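You operate a simulated robot arm through the tools that you are given. There is no shell and no other tool. Be economical: measure what you need, move in short steps, check, and stop when the job is done.

You are at the controls of a simulated two-armed robot. One attempt, no reset.

TASK
Pick up the green sign with one hand, pass it to the other hand and put it on the filter stand under the drain spout. Set down upright: green sign.

Only the result counts: the job must be done as asked and must still hold three seconds after the hand-in. Knocking over, shifting, dropping, spilling or breaking anything else fails it.

THE ROBOT
Two 7-joint arms with two-finger parallel grippers on one trunk, on a base that drives. Base frame: it is fixed to the floor where the robot stands at the start and does not move with it; the origin is under the middle of the robot, x ahead of it, y to its left, z up. Units: mm, rad, N and s.
The left shoulder is at the start at [60, 147, 543], the right one opposite. With the tool pointing down near the work surface each hand reaches from about 100 to 640 mm from the robot's upright axis, wherever it stands, measured 20 degrees to its own side. Places, roughly: filter stand under the drain spout [600, 2000, 700]. Payload 3.43 kg a hand.
The TCP of each hand is the grasp point between the finger pads, 30 mm short of the fingertips. In the tool frame z runs along the fingers and y along their closing line. The gripper opens to 94 mm. The fingers are 28 mm wide and 10 mm thick; the gripper's body (50 by 96 mm) begins 55 mm behind the TCP.
Orientation is told as [roll, pitch, yaw] about the base's x, y, z axes, in that order, counted from this pose: with the fingers straight down and closing along the base's y, the tool's x points along the base's -x, its y along +y and its z along -z.

THE INTERFACE
- The arms move only by the tool drive_tool. It takes "left_targets", "right_targets" or both (then of equal length, played together; a hand with none holds still); each is a list of rows, each a list of 7 numbers: the shift along the tool's x, y, z in mm, then the turn, a rotation vector about the tool's x, y, z in rad, then the gripper command, from -1 (fully open) to 1 (shut), values between in proportion. In form: [[tx, ty, tz, wx, wy, wz, grip], ...]. A call has 1 to 12 rows; each row shifts and turns the commanded pose from where the row before left it, along the tool's axes as they then stand. Each row takes 0.2 s and may step no farther than 50 mm and 0.15 rad from the row before; otherwise, or with a gripper value out of range, the whole call is refused. A pose out of reach is approached as far as the arm can. The call stops where the force on the tool passes 40 N (or 10 N more than at its start, if that is more) or the arm is blocked; 0.2 s more then pass. The fingers move at their own pace (about 72 mm/s each) and stop on an object; they squeeze with about 22 N. The grip force told is the motor's: it shows also when the fingers shut on nothing. Time passes only in rows, and 0.2 s behind the last, so rows that do not move let the fingers close. The reply holds the time, the measured pose of the TCP, the force on the tool along the base axes, the opening and the grip force, in the units named above and with some noise, with the torque about the TCP (base axes, N m) and any sound that the robot's microphone picked up.
- Cameras (640 x 400 px; columns grow to the right, rows downward): "scene" is now at [59.3, 19.9, 1189.8]; the picture's right is [0.21, -0.98, 0.00], its down [-0.42, -0.09, -0.90] and it looks along [0.88, 0.19, -0.43] (base axes); focal length 290 px, centre (320, 200). "left" rides on the left gripper at [76, -14, -103] in its tool frame; the picture's right is [0.18, 0.98, 0.00], its down [-0.75, 0.14, -0.64] and it looks along [-0.63, 0.12, 0.77] (tool axes); focal length 243 px, centre (320, 200). "right" rides on the right gripper at [76, 14, -103] in its tool frame; the picture's right is [-0.18, 0.98, 0.00], its down [-0.75, -0.14, -0.64] and it looks along [-0.63, -0.12, 0.77] (tool axes); focal length 243 px, centre (320, 200). There is no depth. A picture from a camera that has moved, and an enlarged one, comes with that camera's place and axes in the base frame and with its lens.
- get_image(camera): a new picture of that camera. No time passes.
- raise_lower(by): slides the trunk up (or, below 0, down) by that many mm; the arms and the scene camera ride with it, the base frame stays. It gives what a move gives, with no picture.
- roll_base(legs): drives the robot by 1 to 6 legs, each [ahead, left, turn to the left] in mm, mm and rad, along the robot's own axes; the way and the turn of a leg run together, so that a leg with both is an arc; at most 1500 mm and 3.142 rad a leg. The arms and the cameras ride along, it lands a little off, and it stops where it bumps. It gives what a move gives.
- head_to(pan, tilt): turns the head with the scene camera to pan (to the left, within 1.501 rad either way) and tilt (down, from -0.506 to 1.204), counted from straight ahead of the robot. It gives what a move gives.
- close_up(camera, box): a new picture of the part [left, top, right, bottom] of that camera's present view, enlarged. No time passes.
- finish_job(): hands the job in; it is judged then, once.

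Go step by step. Nothing tells you exact positions but the pictures and the camera data: compare them with the known pose of the tool, close in by small moves and look again before you grip or let go. The budget is 120 turns and 88 pictures, counting those below and the enlarged ones. Unless the task says otherwise, let go and move clear before handing in, and close with one line.

The tools are called after ">>>" as name(argument=value, ...) on one line, values as JSON. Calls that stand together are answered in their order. drive_tool: Moves the arms, as the interface text tells. Its arguments: {"type":"object","properties":{"left_targets":{"type":"array","items":{"type":"array","items":{"type":"number"}}},"right_targets":{"type":"array","items":{"type":"array","items":{"type":"number"}}}},"required":[]} The other tools are called the same way: raise_lower (by) slides the trunk up or down; roll_base (legs) drives the base; head_to (pan, tilt) turns the head that bears the scene camera; get_image (camera) takes a picture; close_up (camera, box) takes an enlarged picture of a part of a camera's view; finish_job () hands the job in.

At the start:

```text
time_s: 0.0
left_position: [280.0, 137.5, 996.5]
left_orientation: [0.001, -0.001, -0.001]
left_ft_force: [-0.6, -0.3, -0.2]
left_ft_torque: [0.01, -0.01, 0.0]
left_opening: 93.8
left_grasp_force: 0.1
right_position: [305.6, -58.3, 996.7]
right_orientation: [0.002, -0.001, 0.0]
right_ft_force: [0.4, 0.9, -0.4]
right_ft_torque: [-0.01, 0.02, -0.01]
right_opening: 93.8
right_grasp_force: 0.0
trunk travel left (down, up): [-250.0, 0.0]
robot x, y, heading: [-1.5, -0.6, 0.003]
head pan, tilt: [0.211, 0.442]
```

scene: 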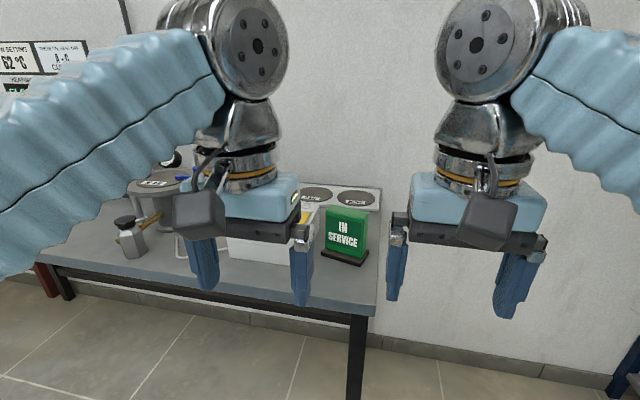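
right: 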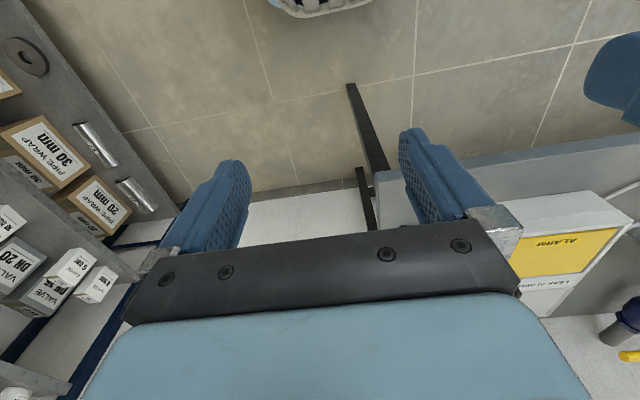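
left: 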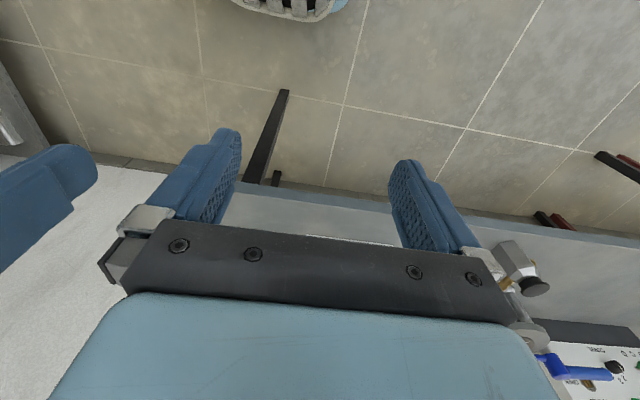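

I see the green sign near the right end of the bench ahead; the filter stand should be further left. I look closer at the sign and then toward the left.

>>> close_up(camera="scene", box=[220, 160, 420, 285])

>>> head_to(pan=1.1, tilt=0.3)

>>> get_image(camera="scene")

```text
3.20 times, centred on (320, 222) of scene
camera zoom: at [59.3, 19.9, 1189.8], right [0.21, -0.98, 0.0], down [-0.42, -0.09, -0.9], along [0.88, 0.19, -0.43], focal length 928 px, centre (320, 128)
```

zoom: 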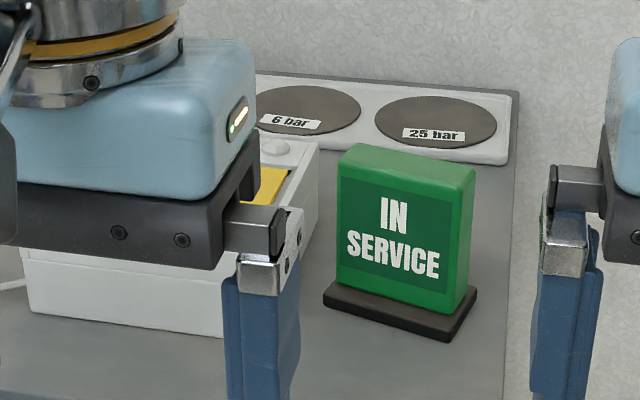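

```text
time_s: 1.2
left_position: [279.5, 137.1, 996.7]
left_orientation: [0.0, -0.003, 0.001]
left_ft_force: [-0.4, 0.1, -0.1]
left_ft_torque: [0.01, 0.02, 0.01]
left_opening: 93.9
left_grasp_force: 0.1
right_position: [307.3, -58.2, 997.0]
right_orientation: [0.002, -0.001, -0.001]
right_ft_force: [-0.1, 0.1, 0.4]
right_ft_torque: [-0.01, 0.01, -0.03]
right_opening: 94.0
right_grasp_force: 0.0
trunk travel left (down, up): [-250.0, 0.0]
robot x, y, heading: [1.7, 0.2, 0.003]
head pan, tilt: [1.1, 0.3]
```

```text
83 pictures are left
camera scene: at [11.7, 83.7, 1203.0], right [0.89, -0.45, 0.0], down [-0.13, -0.26, -0.96], along [0.43, 0.85, -0.3], focal length 290 px, centre (320, 200)
```

scene: 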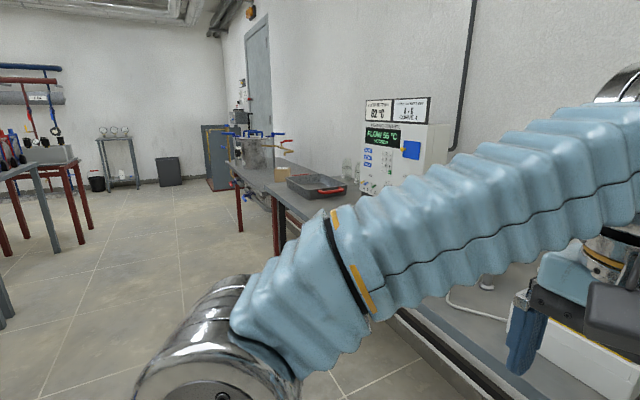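

The filter stand lies near the far bench; I zoom on it.

>>> close_up(camera="scene", box=[210, 100, 370, 200])

```text
4.00 times, centred on (290, 150) of scene
camera zoom: at [11.7, 83.7, 1203.0], right [0.89, -0.45, 0.0], down [-0.13, -0.26, -0.96], along [0.43, 0.85, -0.3], focal length 1160 px, centre (440, 400)
```

zoom: 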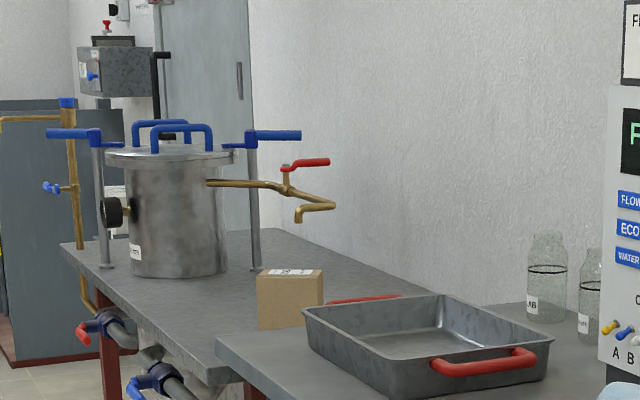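

The far bench has the vessel with a brass drain spout; I'll inspect it later up close. First I turn the head back to the sign, roll a bit forward to get a second viewpoint for triangulation.

>>> roll_base(legs=[[150, 0, 0]])

>>> head_to(pan=0.0, tilt=0.7)

>>> get_image(camera="scene")

```text
time_s: 2.6
left_position: [430.2, 139.0, 998.1]
left_orientation: [0.001, -0.001, 0.002]
left_ft_force: [0.2, 0.2, -0.5]
left_ft_torque: [-0.02, -0.01, 0.01]
left_opening: 94.3
left_grasp_force: 0.1
right_position: [457.1, -58.0, 995.4]
right_orientation: [0.003, 0.0, 0.003]
right_ft_force: [0.0, 0.0, -0.1]
right_ft_torque: [0.0, -0.06, 0.0]
right_opening: 94.0
right_grasp_force: 0.0
trunk travel left (down, up): [-250.0, 0.0]
robot x, y, heading: [152.3, 2.0, 0.001]
head pan, tilt: [1.1, 0.3]
```

```text
time_s: 3.9
left_position: [430.6, 138.4, 997.2]
left_orientation: [0.0, -0.003, 0.003]
left_ft_force: [0.9, 0.3, 0.4]
left_ft_torque: [-0.01, 0.0, -0.01]
left_opening: 94.2
left_grasp_force: 0.0
right_position: [456.2, -56.6, 996.7]
right_orientation: [0.002, -0.002, 0.002]
right_ft_force: [0.4, 0.3, 0.5]
right_ft_torque: [-0.02, 0.01, -0.01]
right_opening: 93.9
right_grasp_force: 0.0
trunk travel left (down, up): [-250.0, 0.0]
robot x, y, heading: [150.5, -2.8, -0.002]
head pan, tilt: [0.0, 0.7]
```

```text
81 pictures are left
camera scene: at [204.9, 0.7, 1166.9], right [0.0, -1.0, 0.0], down [-0.64, 0.0, -0.77], along [0.77, 0.0, -0.64], focal length 290 px, centre (320, 200)
```

scene: 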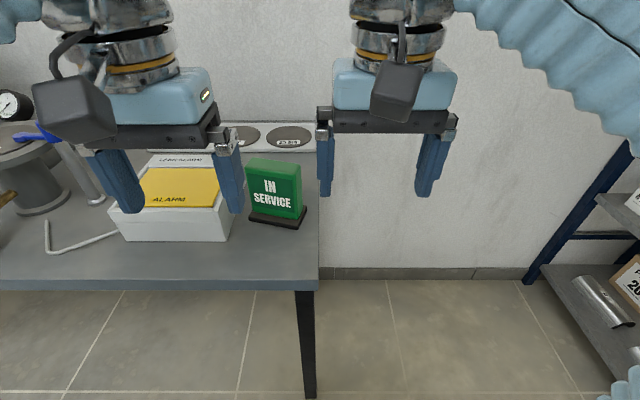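

Triangulating gives bench top z≈765, sign base centre about (640, 87), face turned about 16°. I shift the base a little left and yaw the right hand so the fingers close across the sign's thickness.

>>> roll_base(legs=[[0, 80, 0]])

>>> drive_tool(right_targets=[[0, 0, 0, 0, 0, -0.1425, -1], [0, 0, 0, 0, 0, -0.1425, -1], [0, 0, 0, 0, 0, -0.1425, -1], [0, 0, 0, 0, 0, -0.1425, -1], [0, 0, 0, 0, 0, -0.1425, -1], [0, 0, 0, 0, 0, -0.1425, -1], [0, 0, 0, 0, 0, -0.1425, -1], [0, 0, 0, 0, 0, -0.1425, -1], [0, 0, 0, 0, 0, -0.1425, -1]])

>>> get_image(camera="scene")

>>> get_image(camera="right")

```text
time_s: 5.0
left_position: [430.0, 217.5, 997.2]
left_orientation: [-0.001, -0.003, 0.003]
left_ft_force: [0.6, 0.3, 0.5]
left_ft_torque: [-0.01, -0.01, 0.0]
left_opening: 94.3
left_grasp_force: 0.0
right_position: [457.1, 22.3, 996.5]
right_orientation: [0.004, -0.002, 0.001]
right_ft_force: [-0.1, 0.4, 0.4]
right_ft_torque: [0.0, 0.02, -0.01]
right_opening: 93.7
right_grasp_force: 0.2
trunk travel left (down, up): [-250.0, 0.0]
robot x, y, heading: [151.3, 79.4, 0.003]
head pan, tilt: [0.0, 0.7]
```

```text
time_s: 7.0
left_position: [429.1, 218.0, 997.7]
left_orientation: [0.0, -0.003, 0.0]
left_ft_force: [-0.5, -0.3, 0.2]
left_ft_torque: [0.03, 0.0, 0.03]
left_opening: 94.2
left_grasp_force: 0.0
right_position: [455.7, 22.4, 998.0]
right_orientation: [0.002, -0.001, 1.287]
right_ft_force: [0.0, -0.2, -0.8]
right_ft_torque: [0.02, 0.01, -0.01]
right_opening: 93.9
right_grasp_force: 0.0
trunk travel left (down, up): [-250.0, 0.0]
robot x, y, heading: [152.0, 82.7, 0.001]
head pan, tilt: [0.0, 0.7]
```

```text
80 pictures are left
camera scene: at [204.8, 80.4, 1166.9], right [0.0, -1.0, 0.0], down [-0.64, 0.0, -0.76], along [0.76, 0.0, -0.64], focal length 290 px, centre (320, 200)
```

scene: 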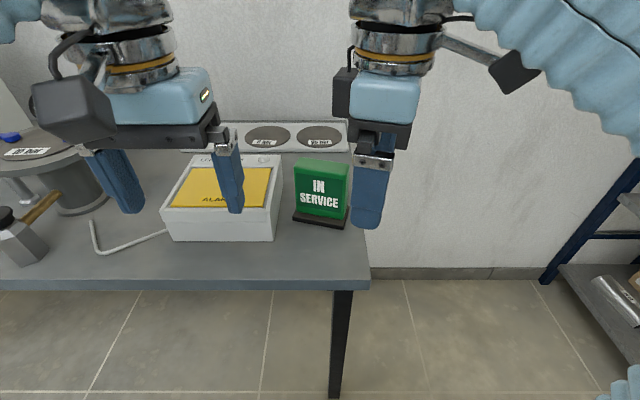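

```text
79 pictures are left
camera right: at [421.4, -47.9, 1099.8], right [-0.89, 0.45, 0.0], down [0.35, 0.68, 0.64], along [0.29, 0.57, -0.77], focal length 243 px, centre (320, 200)
```

right: 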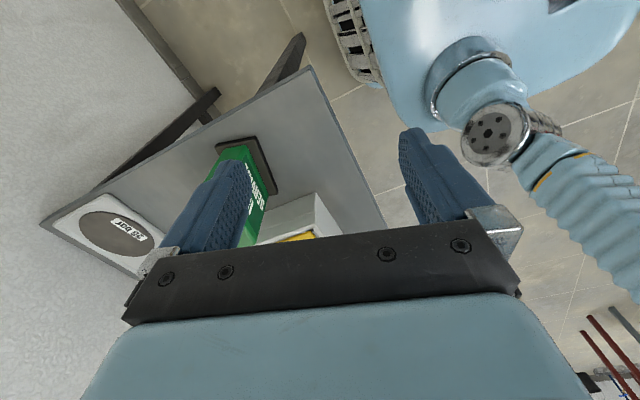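

The hand is yawed; I zoom onto the sign for accurate corner measurements.

>>> close_up(camera="scene", box=[272, 140, 368, 240])

```text
4.00 times, centred on (320, 190) of scene
camera zoom: at [204.8, 80.4, 1166.9], right [0.0, -1.0, 0.0], down [-0.64, 0.0, -0.76], along [0.76, 0.0, -0.64], focal length 1160 px, centre (320, 240)
```

zoom: 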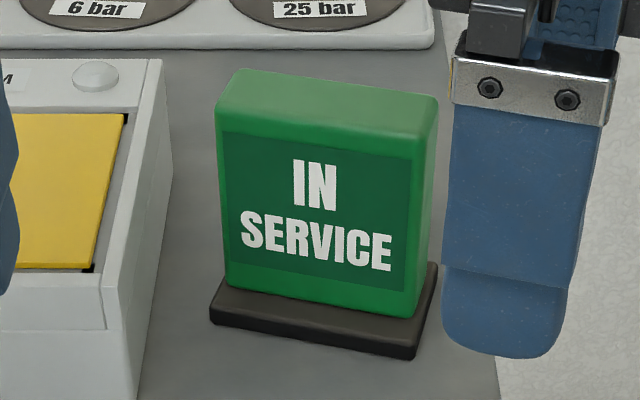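

To pin down the bench height I take a matching zoom from the right-hand camera.

>>> close_up(camera="right", box=[190, 110, 350, 260])

```text
2.67 times, centred on (270, 185) of right
camera zoom: at [421.4, -47.9, 1099.8], right [-0.89, 0.45, 0.0], down [0.35, 0.68, 0.64], along [0.29, 0.57, -0.77], focal length 647 px, centre (453, 240)
```

zoom: 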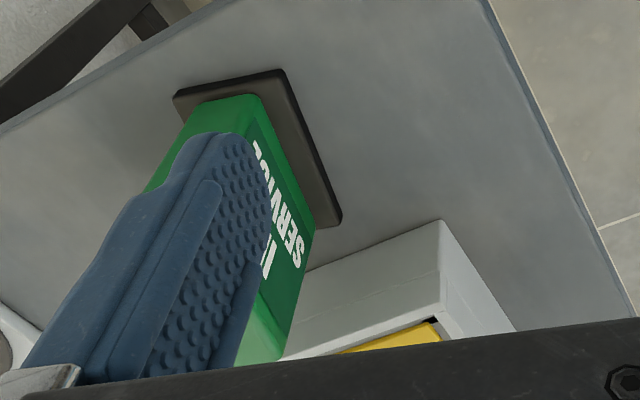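

Both views agree: bench top z≈798, sign centre ≈(602, 78), normal at −15°, top ≈915. I move the right hand above it, slightly to its right half, staying at z≈998.

>>> drive_tool(right_targets=[[-21, -31.3, 0, 0, 0, 0, -1], [-21, -31.3, 0, 0, 0, 0, -1], [-21, -31.3, 0, 0, 0, 0, -1], [-21, -31.3, 0, 0, 0, -0.022, -1], [0, 0, 0, 0, 0, 0, -1]])

>>> get_image(camera="scene")

>>> get_image(camera="right")

```text
time_s: 8.2
left_position: [430.0, 217.0, 997.1]
left_orientation: [-0.001, -0.002, 0.002]
left_ft_force: [-0.1, -0.7, -0.9]
left_ft_torque: [0.01, -0.01, 0.01]
left_opening: 94.0
left_grasp_force: 0.2
right_position: [509.6, 37.7, 997.4]
right_orientation: [-0.003, -0.004, 1.281]
right_ft_force: [0.2, 0.4, 0.6]
right_ft_torque: [0.01, 0.03, 0.02]
right_opening: 93.9
right_grasp_force: 0.0
right hand out of reach, approached as far as the arm can: row 2, 3, 4
trunk travel left (down, up): [-250.0, 0.0]
robot x, y, heading: [151.3, 80.5, -0.0]
head pan, tilt: [0.0, 0.7]
```

```text
76 pictures are left
camera scene: at [204.8, 80.4, 1166.9], right [0.0, -1.0, 0.0], down [-0.64, 0.0, -0.76], along [0.76, 0.0, -0.64], focal length 290 px, centre (320, 200)
```

scene: 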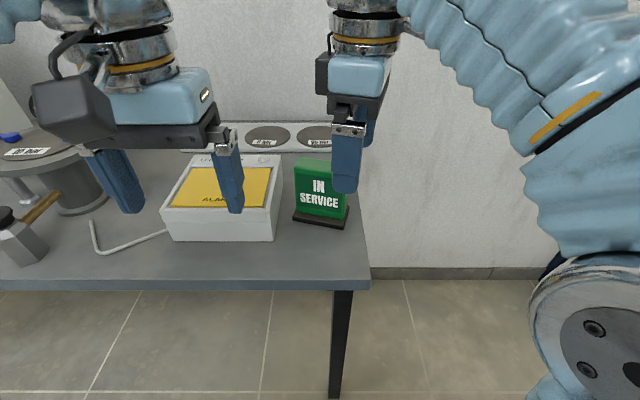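

```text
75 pictures are left
camera right: at [474.8, -32.2, 1100.0], right [-0.89, 0.46, 0.0], down [0.35, 0.68, 0.65], along [0.3, 0.57, -0.76], focal length 243 px, centre (320, 200)
```

right: 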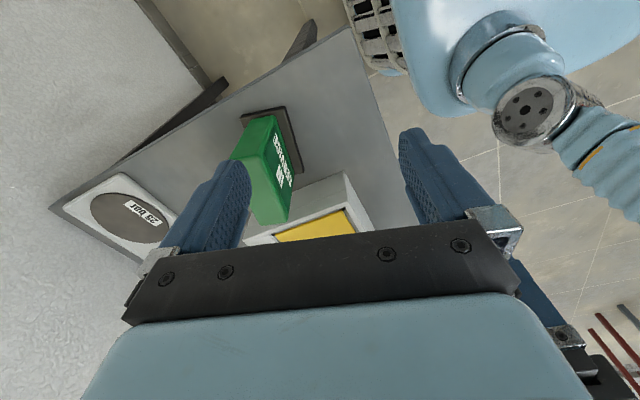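

The arm runs out of reach at this height. I look down at the base-to-bench clearance before driving closer.

>>> head_to(pan=0.0, tilt=1.2)

>>> get_image(camera="scene")

```text
time_s: 9.1
left_position: [430.9, 217.9, 997.2]
left_orientation: [0.0, -0.002, 0.002]
left_ft_force: [-0.3, -0.3, -0.8]
left_ft_torque: [0.01, 0.01, -0.02]
left_opening: 94.0
left_grasp_force: 0.0
right_position: [509.7, 37.5, 998.0]
right_orientation: [-0.004, -0.003, 1.284]
right_ft_force: [-0.1, -0.1, 0.1]
right_ft_torque: [0.01, 0.01, 0.01]
right_opening: 94.1
right_grasp_force: 0.1
trunk travel left (down, up): [-250.0, 0.0]
robot x, y, heading: [149.5, 78.5, -0.002]
head pan, tilt: [0.0, 1.201]
```

```text
74 pictures are left
camera scene: at [175.8, 80.4, 1130.9], right [0.0, -1.0, 0.0], down [-0.93, 0.0, -0.36], along [0.36, 0.0, -0.93], focal length 290 px, centre (320, 200)
```

scene: 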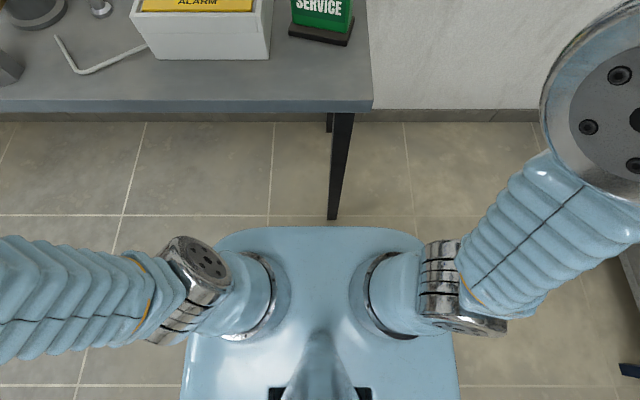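

There's about 130 mm between torso front and bench edge, so I drive 100 mm ahead.

>>> roll_base(legs=[[100, 0, 0]])

>>> head_to(pan=0.0, tilt=0.8)

>>> get_image(camera="scene")

>>> get_image(camera="right")

```text
time_s: 10.2
left_position: [531.2, 218.0, 996.4]
left_orientation: [0.0, -0.002, 0.002]
left_ft_force: [-0.4, 0.0, 0.4]
left_ft_torque: [0.0, -0.02, 0.01]
left_opening: 94.2
left_grasp_force: 0.1
right_position: [610.3, 37.7, 996.9]
right_orientation: [-0.005, -0.005, 1.284]
right_ft_force: [-0.5, 0.1, 0.2]
right_ft_torque: [0.01, -0.01, 0.0]
right_opening: 94.1
right_grasp_force: 0.1
trunk travel left (down, up): [-250.0, 0.0]
robot x, y, heading: [251.9, 79.7, -0.001]
head pan, tilt: [0.0, 1.201]
```

```text
time_s: 11.1
left_position: [530.4, 218.8, 996.1]
left_orientation: [-0.002, 0.0, 0.003]
left_ft_force: [0.0, 0.3, 0.0]
left_ft_torque: [-0.02, -0.01, -0.03]
left_opening: 94.0
left_grasp_force: 0.0
right_position: [610.5, 37.8, 997.0]
right_orientation: [-0.005, -0.003, 1.283]
right_ft_force: [-0.5, 0.2, 0.1]
right_ft_torque: [-0.03, -0.03, 0.0]
right_opening: 94.0
right_grasp_force: 0.0
trunk travel left (down, up): [-250.0, 0.0]
robot x, y, heading: [250.3, 77.9, -0.001]
head pan, tilt: [0.0, 0.799]
```

```text
73 pictures are left
camera scene: at [300.9, 80.5, 1158.5], right [0.0, -1.0, 0.0], down [-0.72, 0.0, -0.7], along [0.7, 0.0, -0.72], focal length 290 px, centre (320, 200)
```

scene: 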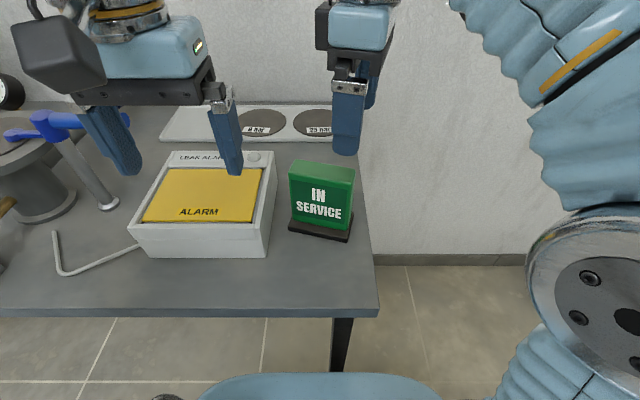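

```text
72 pictures are left
camera right: at [575.2, -32.2, 1100.0], right [-0.89, 0.46, 0.0], down [0.35, 0.68, 0.65], along [0.3, 0.57, -0.76], focal length 243 px, centre (320, 200)
```

right: 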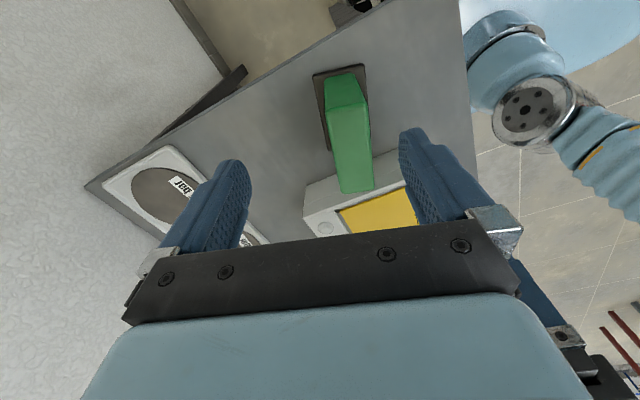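

Refined: sign centre ≈(600,78), top ≈900, bottom ≈799. I align the right hand over it and lower partway, then check.

>>> drive_tool(right_targets=[[-25.3, 21.1, 0, 0, 0, -0.026, -1], [0, 0, 40, 0, 0, 0, -1], [0, 0, 0, 0, 0, 0, -1]])

>>> get_image(camera="scene")

>>> get_image(camera="right")

```text
time_s: 11.9
left_position: [530.4, 218.5, 996.2]
left_orientation: [0.0, -0.001, 0.001]
left_ft_force: [0.2, -0.1, -0.7]
left_ft_torque: [0.01, 0.02, 0.0]
left_opening: 93.8
left_grasp_force: 0.2
right_position: [599.1, 69.5, 958.1]
right_orientation: [-0.004, -0.004, 1.309]
right_ft_force: [0.0, 0.1, -0.5]
right_ft_torque: [0.01, 0.03, 0.01]
right_opening: 93.8
right_grasp_force: 0.0
trunk travel left (down, up): [-250.0, 0.0]
robot x, y, heading: [250.9, 80.3, -0.005]
head pan, tilt: [0.0, 0.799]
```

```text
71 pictures are left
camera scene: at [301.0, 80.4, 1158.6], right [0.0, -1.0, 0.0], down [-0.72, 0.0, -0.7], along [0.7, 0.0, -0.72], focal length 290 px, centre (320, 200)
```

scene: 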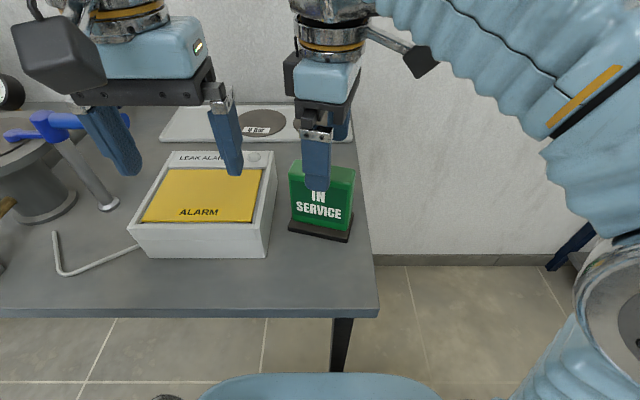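

```text
70 pictures are left
camera right: at [564.1, -1.4, 1059.4], right [-0.9, 0.43, 0.0], down [0.33, 0.69, 0.65], along [0.28, 0.58, -0.76], focal length 243 px, centre (320, 200)
```

right: 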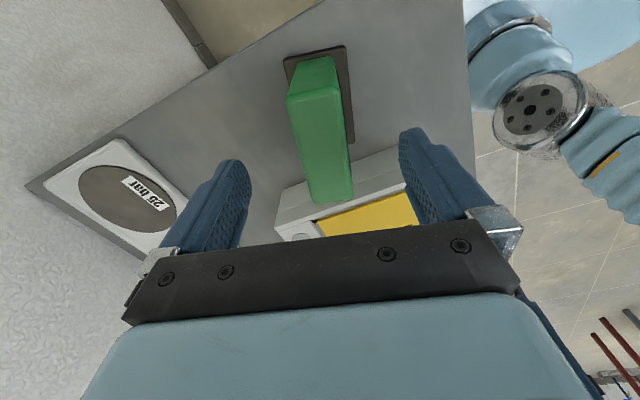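

The sign sits midway between the fingers. I descend to z≈884 and close gently-by-steps.

>>> drive_tool(right_targets=[[0, 0, 37, 0, 0, 0, -1], [0, 0, 37, 0, 0, 0, -1], [0, 0, 0, 0, 0, 0, -1]])

>>> get_image(camera="scene")

>>> get_image(camera="right")

```text
time_s: 12.7
left_position: [530.2, 217.6, 996.7]
left_orientation: [0.0, -0.002, 0.0]
left_ft_force: [0.3, 0.8, -0.2]
left_ft_torque: [0.02, 0.02, 0.0]
left_opening: 94.2
left_grasp_force: 0.0
right_position: [598.3, 69.3, 882.6]
right_orientation: [-0.004, -0.005, 1.307]
right_ft_force: [-0.1, 0.2, 0.9]
right_ft_torque: [-0.01, -0.01, 0.0]
right_opening: 94.0
right_grasp_force: 0.0
trunk travel left (down, up): [-250.0, 0.0]
robot x, y, heading: [251.8, 79.4, 0.001]
head pan, tilt: [0.0, 0.799]
```

```text
69 pictures are left
camera scene: at [301.0, 80.5, 1158.6], right [0.0, -1.0, 0.0], down [-0.72, 0.0, -0.7], along [0.7, 0.0, -0.72], focal length 290 px, centre (320, 200)
```

scene: 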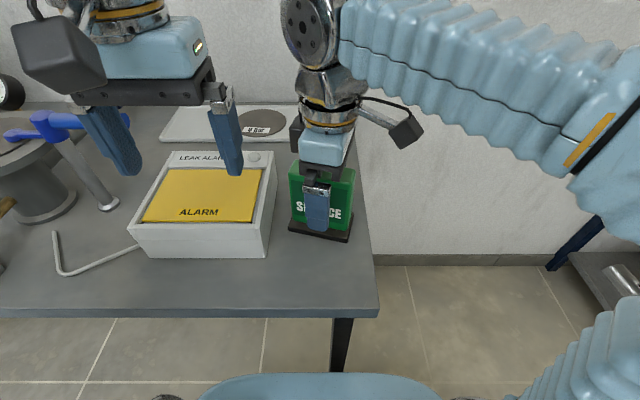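

```text
68 pictures are left
camera right: at [564.1, -1.6, 985.8], right [-0.9, 0.43, 0.0], down [0.33, 0.69, 0.65], along [0.28, 0.58, -0.76], focal length 243 px, centre (320, 200)
```

right: 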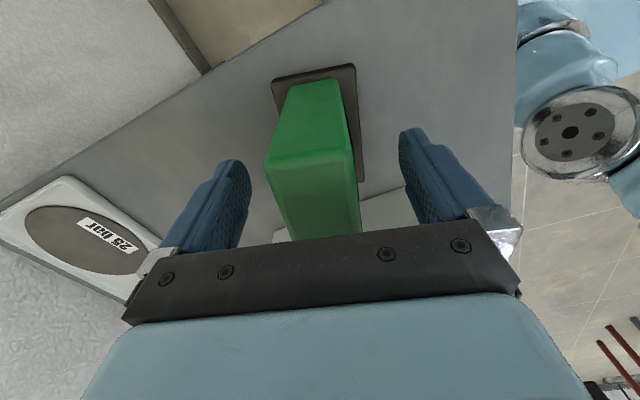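

Fingers straddle the sign cleanly; I close on it.

>>> drive_tool(right_targets=[[0, 0, 0, 0, 0, 0, 0], [0, 0, 0, 0, 0, 0, 1], [0, 0, 0, 0, 0, 0, 1], [0, 0, 0, 0, 0, 0, 1], [0, 0, 0, 0, 0, 0, 1]])

>>> get_image(camera="scene")

```text
time_s: 13.9
left_position: [530.3, 217.7, 995.5]
left_orientation: [0.0, -0.002, 0.002]
left_ft_force: [0.6, 0.0, 0.4]
left_ft_torque: [-0.01, 0.01, 0.01]
left_opening: 93.9
left_grasp_force: 0.1
right_position: [598.2, 69.4, 883.4]
right_orientation: [-0.004, -0.004, 1.309]
right_ft_force: [-0.5, 1.0, 0.0]
right_ft_torque: [0.05, 0.03, 0.01]
right_opening: 38.2
right_grasp_force: 22.0
trunk travel left (down, up): [-250.0, 0.0]
robot x, y, heading: [245.5, 79.0, -0.001]
head pan, tilt: [0.0, 0.799]
```

```text
67 pictures are left
camera scene: at [301.0, 80.5, 1158.6], right [0.0, -1.0, 0.0], down [-0.72, 0.0, -0.7], along [0.7, 0.0, -0.72], focal length 290 px, centre (320, 200)
```

scene: 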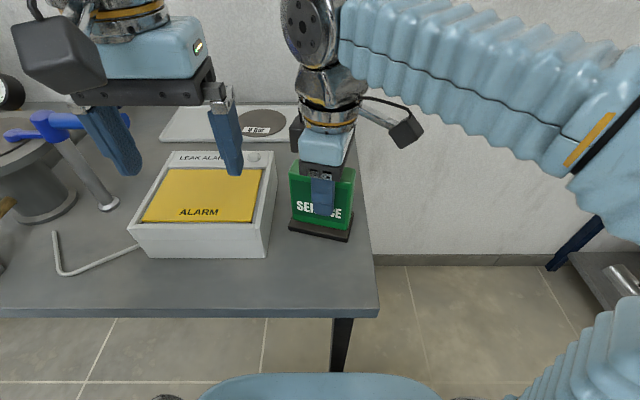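

Gripped, 38 mm thick. I lift it straight up.

>>> drive_tool(right_targets=[[0, 0, -10, 0, 0, 0, 1], [0, 0, -25, 0, 0, 0, 1], [0, 0, -35, 0, 0, 0, 1], [0, 0, -35, 0, 0, 0, 1], [0, 0, 0, 0, 0, 0, 1]])

>>> get_image(camera="scene")

```text
time_s: 15.1
left_position: [530.7, 216.3, 997.6]
left_orientation: [-0.001, -0.002, 0.001]
left_ft_force: [0.4, -0.7, 0.6]
left_ft_torque: [-0.02, 0.01, 0.02]
left_opening: 93.9
left_grasp_force: 0.0
right_position: [598.3, 69.8, 987.6]
right_orientation: [-0.004, -0.003, 1.308]
right_ft_force: [1.3, 0.4, -2.4]
right_ft_torque: [-0.01, 0.0, 0.03]
right_opening: 38.3
right_grasp_force: 21.9
trunk travel left (down, up): [-250.0, 0.0]
robot x, y, heading: [253.2, 79.3, -0.003]
head pan, tilt: [0.0, 0.799]
```

```text
66 pictures are left
camera scene: at [301.1, 80.6, 1158.6], right [0.0, -1.0, 0.0], down [-0.72, 0.0, -0.7], along [0.7, 0.0, -0.72], focal length 290 px, centre (320, 200)
```

scene: 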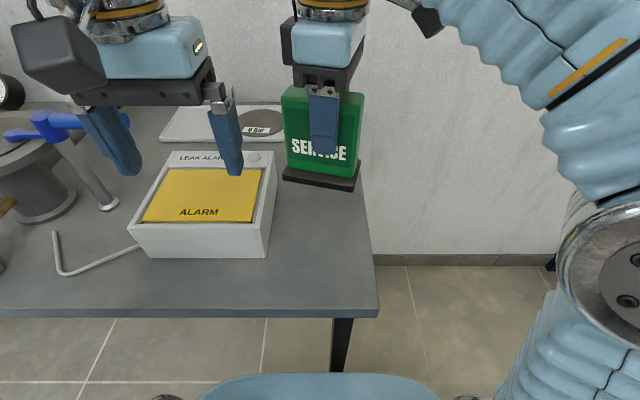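

The sign is up securely. I back away from the bench and slide left toward the filter stand, then look.

>>> roll_base(legs=[[-350, 0, 0], [0, 1100, 0]])

>>> head_to(pan=0.75, tilt=0.45)

>>> get_image(camera="scene")

```text
time_s: 22.5
left_position: [196.7, 1295.3, 996.9]
left_orientation: [0.0, -0.003, -0.018]
left_ft_force: [-0.2, -0.9, -0.2]
left_ft_torque: [-0.02, -0.03, 0.0]
left_opening: 93.9
left_grasp_force: 0.0
right_position: [260.1, 1144.4, 988.1]
right_orientation: [-0.003, -0.005, 1.286]
right_ft_force: [0.0, -0.3, -2.3]
right_ft_torque: [0.02, 0.01, 0.01]
right_opening: 38.2
right_grasp_force: 22.0
trunk travel left (down, up): [-250.0, 0.0]
robot x, y, heading: [-86.9, 1161.4, -0.023]
head pan, tilt: [0.0, 0.799]
```

```text
time_s: 23.6
left_position: [196.7, 1294.4, 996.2]
left_orientation: [-0.002, -0.002, -0.021]
left_ft_force: [0.0, -0.2, 0.0]
left_ft_torque: [-0.02, 0.03, 0.0]
left_opening: 93.7
left_grasp_force: 0.0
right_position: [260.7, 1143.2, 987.0]
right_orientation: [-0.004, -0.006, 1.288]
right_ft_force: [-0.5, 0.5, -0.6]
right_ft_torque: [-0.02, 0.01, 0.02]
right_opening: 38.1
right_grasp_force: 21.8
trunk travel left (down, up): [-250.0, 0.0]
robot x, y, heading: [-85.9, 1161.3, -0.018]
head pan, tilt: [0.75, 0.45]
```

```text
65 pictures are left
camera scene: at [-48.2, 1225.5, 1189.0], right [0.67, -0.75, 0.0], down [-0.33, -0.29, -0.9], along [0.67, 0.6, -0.44], focal length 290 px, centre (320, 200)
```

scene: 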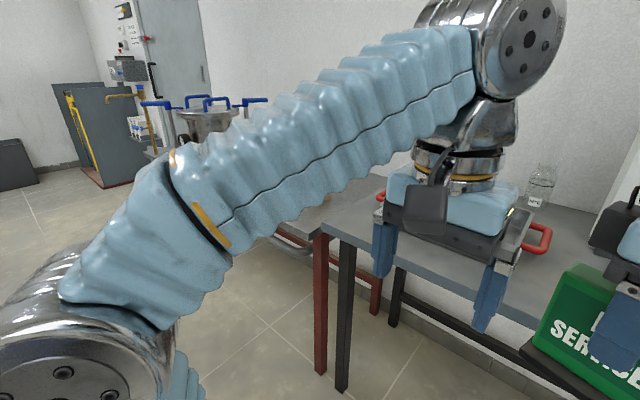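

The left arm hides the stand; I drive further left, to about y≈2000.

>>> roll_base(legs=[[0, 850, 0.02]])

>>> head_to(pan=0.0, tilt=0.55)

>>> get_image(camera="scene")

```text
time_s: 28.1
left_position: [200.5, 2150.3, 998.1]
left_orientation: [-0.001, -0.003, 0.004]
left_ft_force: [-0.9, 0.2, -0.3]
left_ft_torque: [-0.02, 0.01, 0.04]
left_opening: 93.9
left_grasp_force: 0.0
right_position: [268.4, 2001.1, 988.3]
right_orientation: [-0.002, -0.004, 1.312]
right_ft_force: [0.4, -0.6, -1.7]
right_ft_torque: [-0.03, 0.02, -0.01]
right_opening: 38.0
right_grasp_force: 21.6
trunk travel left (down, up): [-250.0, 0.0]
robot x, y, heading: [-79.4, 2012.8, 0.003]
head pan, tilt: [0.75, 0.45]
```

```text
time_s: 29.2
left_position: [200.2, 2149.6, 996.6]
left_orientation: [0.0, -0.003, 0.005]
left_ft_force: [0.0, -0.5, 0.9]
left_ft_torque: [-0.01, 0.0, -0.03]
left_opening: 94.0
left_grasp_force: 0.1
right_position: [268.2, 2000.7, 988.2]
right_orientation: [-0.004, -0.002, 1.311]
right_ft_force: [0.1, 0.3, -0.9]
right_ft_torque: [0.0, 0.0, -0.01]
right_opening: 38.2
right_grasp_force: 21.9
trunk travel left (down, up): [-250.0, 0.0]
robot x, y, heading: [-79.8, 2010.1, 0.004]
head pan, tilt: [0.0, 0.55]
```

```text
64 pictures are left
camera scene: at [-20.0, 2012.0, 1180.0], right [0.01, -1.0, 0.0], down [-0.52, 0.0, -0.85], along [0.85, 0.0, -0.52], focal length 290 px, centre (320, 200)
```

scene: 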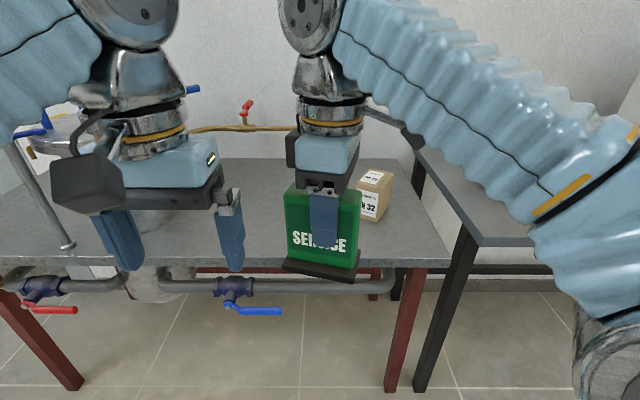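

The sign hides the place. I slide 320 mm further left to see past it.

>>> roll_base(legs=[[0, 320, 0]])

>>> head_to(pan=-0.3, tilt=0.5)

>>> get_image(camera="scene")

```text
time_s: 31.4
left_position: [197.8, 2473.3, 998.1]
left_orientation: [0.001, -0.002, 0.005]
left_ft_force: [0.4, -1.2, -1.0]
left_ft_torque: [0.0, 0.01, 0.0]
left_opening: 94.0
left_grasp_force: 0.0
right_position: [266.0, 2323.4, 987.3]
right_orientation: [-0.005, -0.005, 1.313]
right_ft_force: [0.3, 0.5, -1.1]
right_ft_torque: [0.01, 0.02, -0.02]
right_opening: 37.9
right_grasp_force: 22.1
trunk travel left (down, up): [-250.0, 0.0]
robot x, y, heading: [-81.2, 2331.3, 0.007]
head pan, tilt: [0.0, 0.55]
```

```text
time_s: 32.2
left_position: [199.4, 2472.0, 996.8]
left_orientation: [0.0, -0.002, 0.004]
left_ft_force: [-0.4, -0.4, -0.9]
left_ft_torque: [-0.02, 0.01, 0.0]
left_opening: 94.0
left_grasp_force: 0.1
right_position: [266.0, 2323.9, 988.5]
right_orientation: [-0.004, -0.003, 1.312]
right_ft_force: [0.1, -0.6, -1.3]
right_ft_torque: [-0.03, -0.04, 0.02]
right_opening: 38.2
right_grasp_force: 21.6
trunk travel left (down, up): [-250.0, 0.0]
robot x, y, heading: [-82.1, 2333.7, 0.006]
head pan, tilt: [-0.3, 0.499]
```

```text
63 pictures are left
camera scene: at [-24.3, 2307.5, 1184.6], right [-0.29, -0.96, 0.0], down [-0.46, 0.14, -0.88], along [0.84, -0.25, -0.48], focal length 290 px, centre (320, 200)
```

scene: 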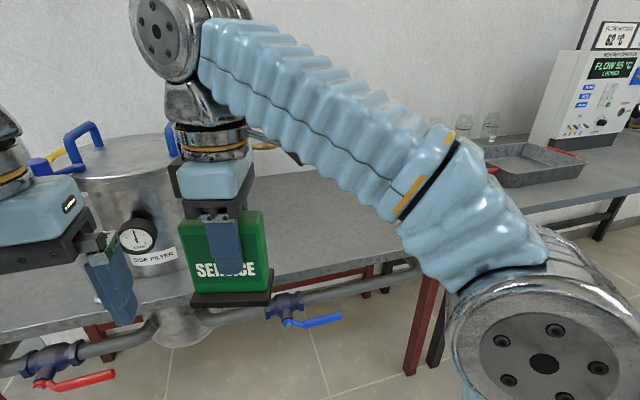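

Overshot—the forearm hides it. I come back right about 150 mm so the spot shows between sign and forearm.

>>> roll_base(legs=[[0, -140, 0]])

>>> head_to(pan=0.0, tilt=0.5)

>>> get_image(camera="scene")

```text
time_s: 33.5
left_position: [199.9, 2334.5, 996.8]
left_orientation: [0.0, -0.003, 0.005]
left_ft_force: [0.0, 0.7, -0.1]
left_ft_torque: [-0.04, -0.02, 0.02]
left_opening: 93.8
left_grasp_force: 0.0
right_position: [268.3, 2185.7, 988.3]
right_orientation: [-0.004, -0.004, 1.312]
right_ft_force: [1.0, -0.4, -0.9]
right_ft_torque: [-0.01, 0.04, 0.01]
right_opening: 38.3
right_grasp_force: 21.7
trunk travel left (down, up): [-250.0, 0.0]
robot x, y, heading: [-79.6, 2193.1, 0.009]
head pan, tilt: [-0.3, 0.499]
```

```text
time_s: 34.3
left_position: [198.9, 2332.9, 997.9]
left_orientation: [-0.002, -0.001, 0.007]
left_ft_force: [-0.9, 0.6, 0.5]
left_ft_torque: [-0.01, 0.02, -0.01]
left_opening: 94.2
left_grasp_force: 0.1
right_position: [267.1, 2185.2, 986.3]
right_orientation: [-0.003, -0.003, 1.313]
right_ft_force: [0.0, 0.2, -1.7]
right_ft_torque: [0.0, -0.02, 0.0]
right_opening: 38.2
right_grasp_force: 21.8
trunk travel left (down, up): [-250.0, 0.0]
robot x, y, heading: [-78.5, 2193.9, 0.005]
head pan, tilt: [0.0, 0.499]
```

```text
62 pictures are left
camera scene: at [-19.6, 2195.1, 1184.6], right [0.01, -1.0, 0.0], down [-0.48, 0.0, -0.88], along [0.88, 0.0, -0.48], focal length 290 px, centre (320, 200)
```

scene: 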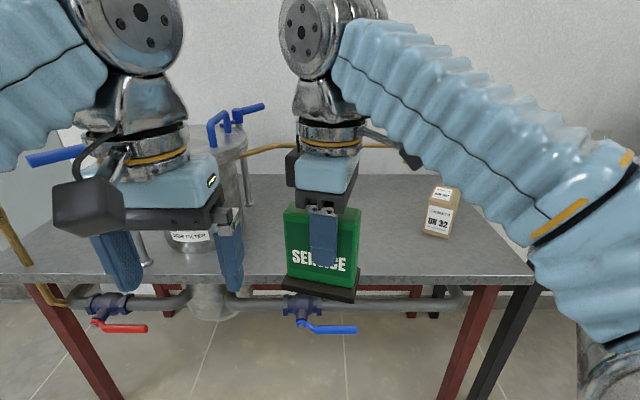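

The "filter stand" seems to be this red-legged bench (z≈730) carrying the disk filter, with the brass drain spout overhead. I'll hand over here above open floor: right hand turned to yaw 90° (camera to the right), left hand yawed −90° and tilted 45° to come in from the left.

>>> drive_tool(left_targets=[[0, 50, 0, 0, 0, 0.1428, -1], [0, 0, 0, 0, 0, 0.1428, -1], [0, 0, 0, 0, 0, 0.1428, -1], [0, 0, 0, 0, 0, 0.1428, -1], [0, 0, 0, 0, 0, 0.1428, -1], [0, 0, 0, 0, 0, 0.1428, -1], [0, 0, 0, 0, 0, 0.1428, -1], [0, 0, 0, 0, 0, 0.1428, -1], [0, 0, 0, 0, 0, 0.1428, -1], [0, 0, 0, 0, 0, 0.1428, -1], [0, 0, 0, 0, 0, 0.1478, -1]], right_targets=[[0, 0, 0, 0, 0, -0.086, 1], [0, 0, 0, 0, 0, -0.086, 1], [0, 0, 0, 0, 0, -0.086, 1], [0, 15, 15, 0, 0, 0, 1], [0, 15, 15, 0, 0, 0, 1], [0, 15, 15, 0, 0, 0, 1], [0, 15, 15, 0, 0, 0, 1], [0, 0, 0, 0, 0, 0, 1], [0, 0, 0, 0, 0, 0, 1], [0, 0, 0, 0, 0, 0, 1], [0, 0, 0, 0, 0, 0, 1]])

>>> drive_tool(left_targets=[[0, 0, 0, 0, -0.131, 0, -1], [0, 0, 0, 0, -0.131, 0, -1], [0, 0, 0, 0, -0.131, 0, -1], [0, 0, 0, 0, -0.131, 0, -1], [0, 0, 0, 0, -0.131, 0, -1], [0, 0, 0, 0, -0.131, 0, -1]])

>>> get_image(camera="scene")

>>> get_image(camera="left")

```text
time_s: 36.7
left_position: [198.8, 2382.9, 996.6]
left_orientation: [0.001, 0.0, -1.574]
left_ft_force: [-0.5, 0.4, -0.1]
left_ft_torque: [0.02, 0.0, -0.05]
left_opening: 94.0
left_grasp_force: 0.1
right_position: [207.1, 2185.5, 927.6]
right_orientation: [-0.003, -0.003, 1.573]
right_ft_force: [0.0, -0.9, -1.9]
right_ft_torque: [0.02, 0.02, 0.0]
right_opening: 37.8
right_grasp_force: 22.3
trunk travel left (down, up): [-250.0, 0.0]
robot x, y, heading: [-78.5, 2194.7, 0.004]
head pan, tilt: [0.0, 0.499]
```

```text
time_s: 38.1
left_position: [200.0, 2382.9, 997.6]
left_orientation: [0.003, -0.788, -1.571]
left_ft_force: [-0.2, -0.3, -0.4]
left_ft_torque: [0.04, 0.01, 0.0]
left_opening: 94.0
left_grasp_force: 0.0
right_position: [207.1, 2184.7, 927.6]
right_orientation: [-0.004, -0.003, 1.57]
right_ft_force: [0.8, -0.5, -1.6]
right_ft_torque: [-0.01, -0.05, 0.01]
right_opening: 38.3
right_grasp_force: 21.8
trunk travel left (down, up): [-250.0, 0.0]
robot x, y, heading: [-78.9, 2192.3, 0.005]
head pan, tilt: [0.0, 0.499]
```

```text
61 pictures are left
camera scene: at [-19.6, 2195.1, 1184.6], right [0.01, -1.0, 0.0], down [-0.48, 0.0, -0.88], along [0.88, 0.01, -0.48], focal length 290 px, centre (320, 200)
```

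scene: 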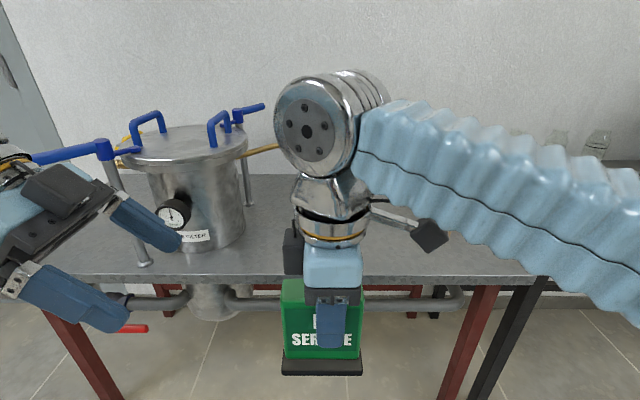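

```text
60 pictures are left
camera left: at [184.6, 2510.1, 1016.1], right [0.98, 0.13, -0.13], down [0.14, -0.08, 0.99], along [0.12, -0.99, -0.09], focal length 243 px, centre (320, 200)
```

left: 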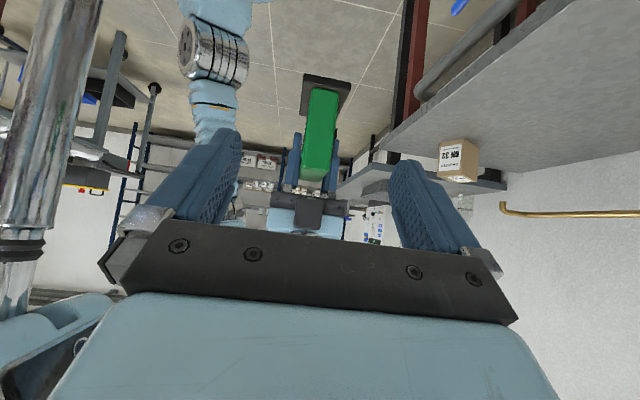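

The left wrist camera shows both sign and the spout: triangulated spout tip ≈ (701, 1977, 912), bench below at ≈730. Now I bring the left hand to a pre-handover pose, 80 mm short along its finger axis.

>>> drive_tool(left_targets=[[-12, 2.3, 33.8, 0, 0, 0, -1], [-12, 2.3, 33.8, 0, 0, 0, -1], [-12, 2.3, 33.8, 0, 0, 0, -1], [0, 0, 0, 0, 0, 0, -1]])

>>> get_image(camera="scene")

>>> get_image(camera="left")

```text
time_s: 39.1
left_position: [207.1, 2285.9, 949.4]
left_orientation: [0.001, -0.788, -1.569]
left_ft_force: [0.7, 0.1, -0.1]
left_ft_torque: [0.0, 0.03, -0.01]
left_opening: 93.8
left_grasp_force: 0.0
right_position: [206.3, 2185.4, 928.0]
right_orientation: [-0.003, -0.003, 1.572]
right_ft_force: [0.1, 0.3, -1.9]
right_ft_torque: [0.01, -0.03, 0.03]
right_opening: 38.2
right_grasp_force: 21.6
trunk travel left (down, up): [-250.0, 0.0]
robot x, y, heading: [-77.4, 2193.0, 0.005]
head pan, tilt: [0.0, 0.499]
```

```text
59 pictures are left
camera scene: at [-19.6, 2195.2, 1184.6], right [0.01, -1.0, 0.0], down [-0.48, 0.0, -0.88], along [0.88, 0.01, -0.48], focal length 290 px, centre (320, 200)
```

scene: 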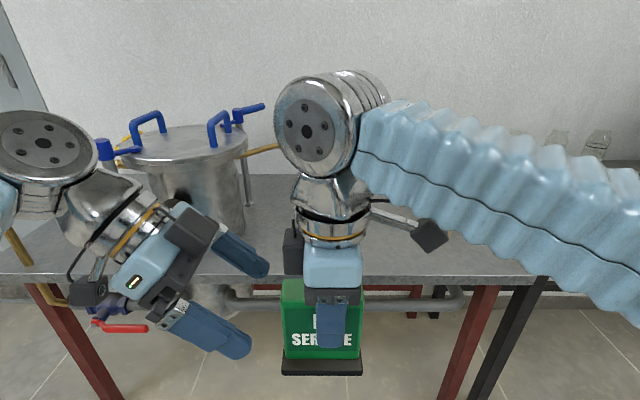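

```text
58 pictures are left
camera left: at [192.2, 2412.4, 969.4], right [0.98, 0.13, -0.13], down [0.14, -0.08, 0.99], along [0.12, -0.99, -0.09], focal length 243 px, centre (320, 200)
```

left: 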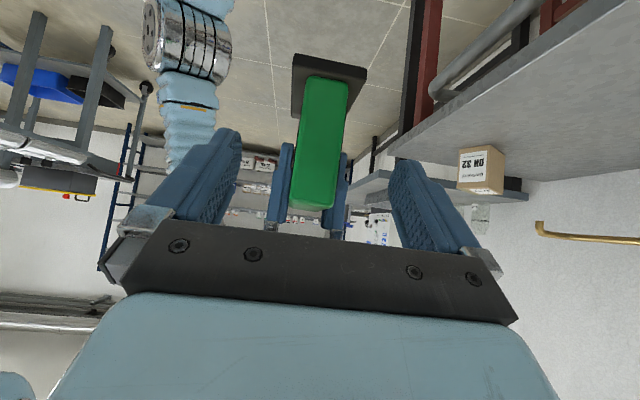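

Alignment looks good. I advance along the finger axis in steps, fingers open.

>>> drive_tool(left_targets=[[0, 0, 26, 0, 0, 0, -1], [-1, 0, 26, 0, 0, 0, -1], [-0.5, 0, 26.7, 0, 0, 0, -1], [0, 0, 0, 0, 0, 0, -1]])

>>> get_image(camera="scene")

>>> get_image(camera="left")

```text
time_s: 40.1
left_position: [206.4, 2229.6, 895.1]
left_orientation: [0.002, -0.787, -1.57]
left_ft_force: [0.3, 0.4, 0.5]
left_ft_torque: [0.0, 0.01, -0.01]
left_opening: 94.0
left_grasp_force: 0.1
right_position: [207.5, 2185.1, 928.0]
right_orientation: [-0.005, -0.002, 1.569]
right_ft_force: [-0.2, 0.5, -2.4]
right_ft_torque: [0.0, 0.01, -0.03]
right_opening: 38.3
right_grasp_force: 22.2
trunk travel left (down, up): [-250.0, 0.0]
robot x, y, heading: [-82.6, 2194.1, 0.005]
head pan, tilt: [0.0, 0.499]
```

```text
57 pictures are left
camera scene: at [-19.6, 2195.2, 1184.6], right [0.01, -1.0, 0.0], down [-0.48, 0.0, -0.88], along [0.88, 0.01, -0.48], focal length 290 px, centre (320, 200)
```

scene: 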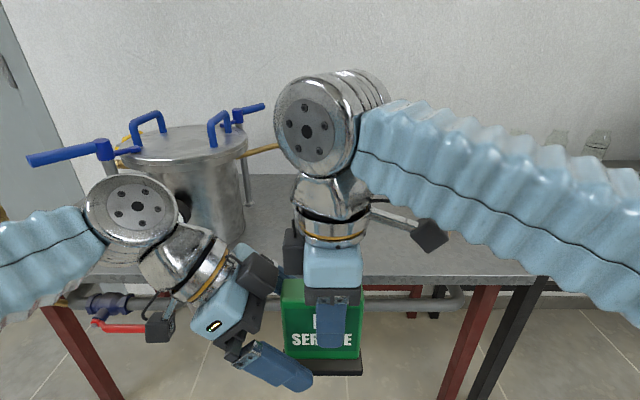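

```text
56 pictures are left
camera left: at [192.2, 2355.8, 915.3], right [0.98, 0.13, -0.13], down [0.14, -0.08, 0.99], along [0.12, -0.99, -0.09], focal length 243 px, centre (320, 200)
```

left: 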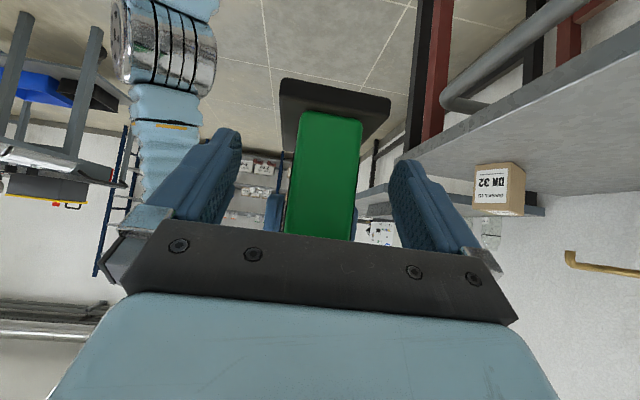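

Left fingers straddle the lower left part of the sign, above its base plate. I raise 4 mm for margin and close the left hand.

>>> drive_tool(left_targets=[[-2.8, 0, -2.8, 0, 0, 0, -1], [0, 0, 0, 0, 0, 0, 0], [0, 0, 0, 0, 0, 0, 0.2], [0, 0, 0, 0, 0, 0, 1], [0, 0, 0, 0, 0, 0, 1], [0, 0, 0, 0, 0, 0, 1], [0, 0, 0, 0, 0, 0, 1]])

>>> get_image(camera="scene")

>>> get_image(camera="left")

```text
time_s: 41.7
left_position: [206.8, 2229.9, 898.8]
left_orientation: [0.002, -0.788, -1.569]
left_ft_force: [15.0, -0.7, 0.2]
left_ft_torque: [-0.02, 0.23, 0.25]
left_opening: 38.2
left_grasp_force: 21.7
right_position: [207.4, 2184.7, 927.9]
right_orientation: [-0.003, -0.003, 1.573]
right_ft_force: [-14.7, -0.4, 0.0]
right_ft_torque: [0.14, 0.09, 0.42]
right_opening: 38.0
right_grasp_force: 21.9
trunk travel left (down, up): [-250.0, 0.0]
robot x, y, heading: [-76.3, 2195.6, 0.004]
head pan, tilt: [0.0, 0.499]
```

```text
55 pictures are left
camera scene: at [-19.6, 2195.2, 1184.6], right [0.01, -1.0, 0.0], down [-0.48, 0.0, -0.88], along [0.88, 0.01, -0.48], focal length 290 px, centre (320, 200)
```

scene: 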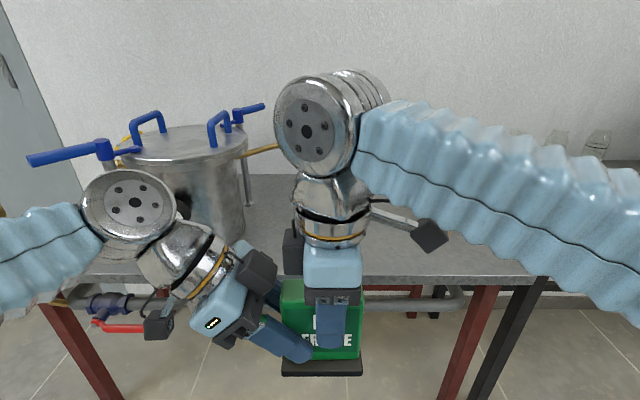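

```text
54 pictures are left
camera left: at [192.2, 2356.3, 919.4], right [0.98, 0.13, -0.13], down [0.14, -0.08, 0.99], along [0.12, -0.99, -0.09], focal length 243 px, centre (320, 200)
```

left: 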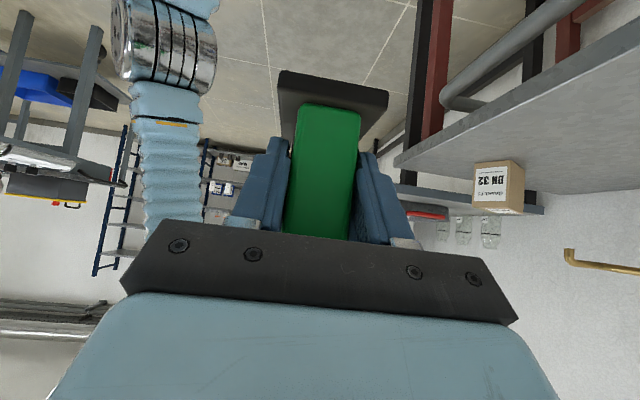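

Both hands hold it, with a 15 N sideways preload; I ease the left hand a touch along +x to relieve it before releasing the right.

>>> drive_tool(left_targets=[[0, 1, 0, 0, 0, 0, 1], [0, 0, 0, 0, 0, 0, 1]])

```text
time_s: 42.3
left_position: [207.1, 2229.7, 900.1]
left_orientation: [0.0, -0.788, -1.571]
left_ft_force: [11.4, 1.1, -2.0]
left_ft_torque: [-0.06, 0.16, 0.15]
left_opening: 38.2
left_grasp_force: 21.6
right_position: [206.8, 2185.6, 927.9]
right_orientation: [-0.004, -0.004, 1.572]
right_ft_force: [-11.5, -1.2, 1.8]
right_ft_torque: [0.2, 0.15, 0.29]
right_opening: 38.3
right_grasp_force: 22.1
trunk travel left (down, up): [-250.0, 0.0]
robot x, y, heading: [-80.2, 2191.7, 0.0]
head pan, tilt: [0.0, 0.499]
```

>>> drive_tool(left_targets=[[0, 1.5, 0, 0, 0, 0, 1], [0, 1.5, 0, 0, 0, 0, 1], [0, 0, 0, 0, 0, 0, 1]])

```text
time_s: 43.1
left_position: [209.0, 2229.7, 899.8]
left_orientation: [0.001, -0.786, -1.574]
left_ft_force: [-13.8, 4.9, -2.4]
left_ft_torque: [-0.15, -0.45, -0.27]
left_opening: 38.2
left_grasp_force: 21.9
right_position: [208.2, 2183.0, 928.1]
right_orientation: [-0.004, -0.004, 1.568]
right_ft_force: [13.5, -3.7, 2.8]
right_ft_torque: [0.22, 0.03, -0.33]
right_opening: 37.8
right_grasp_force: 22.3
trunk travel left (down, up): [-250.0, 0.0]
robot x, y, heading: [-79.5, 2195.7, 0.009]
head pan, tilt: [0.0, 0.499]
```

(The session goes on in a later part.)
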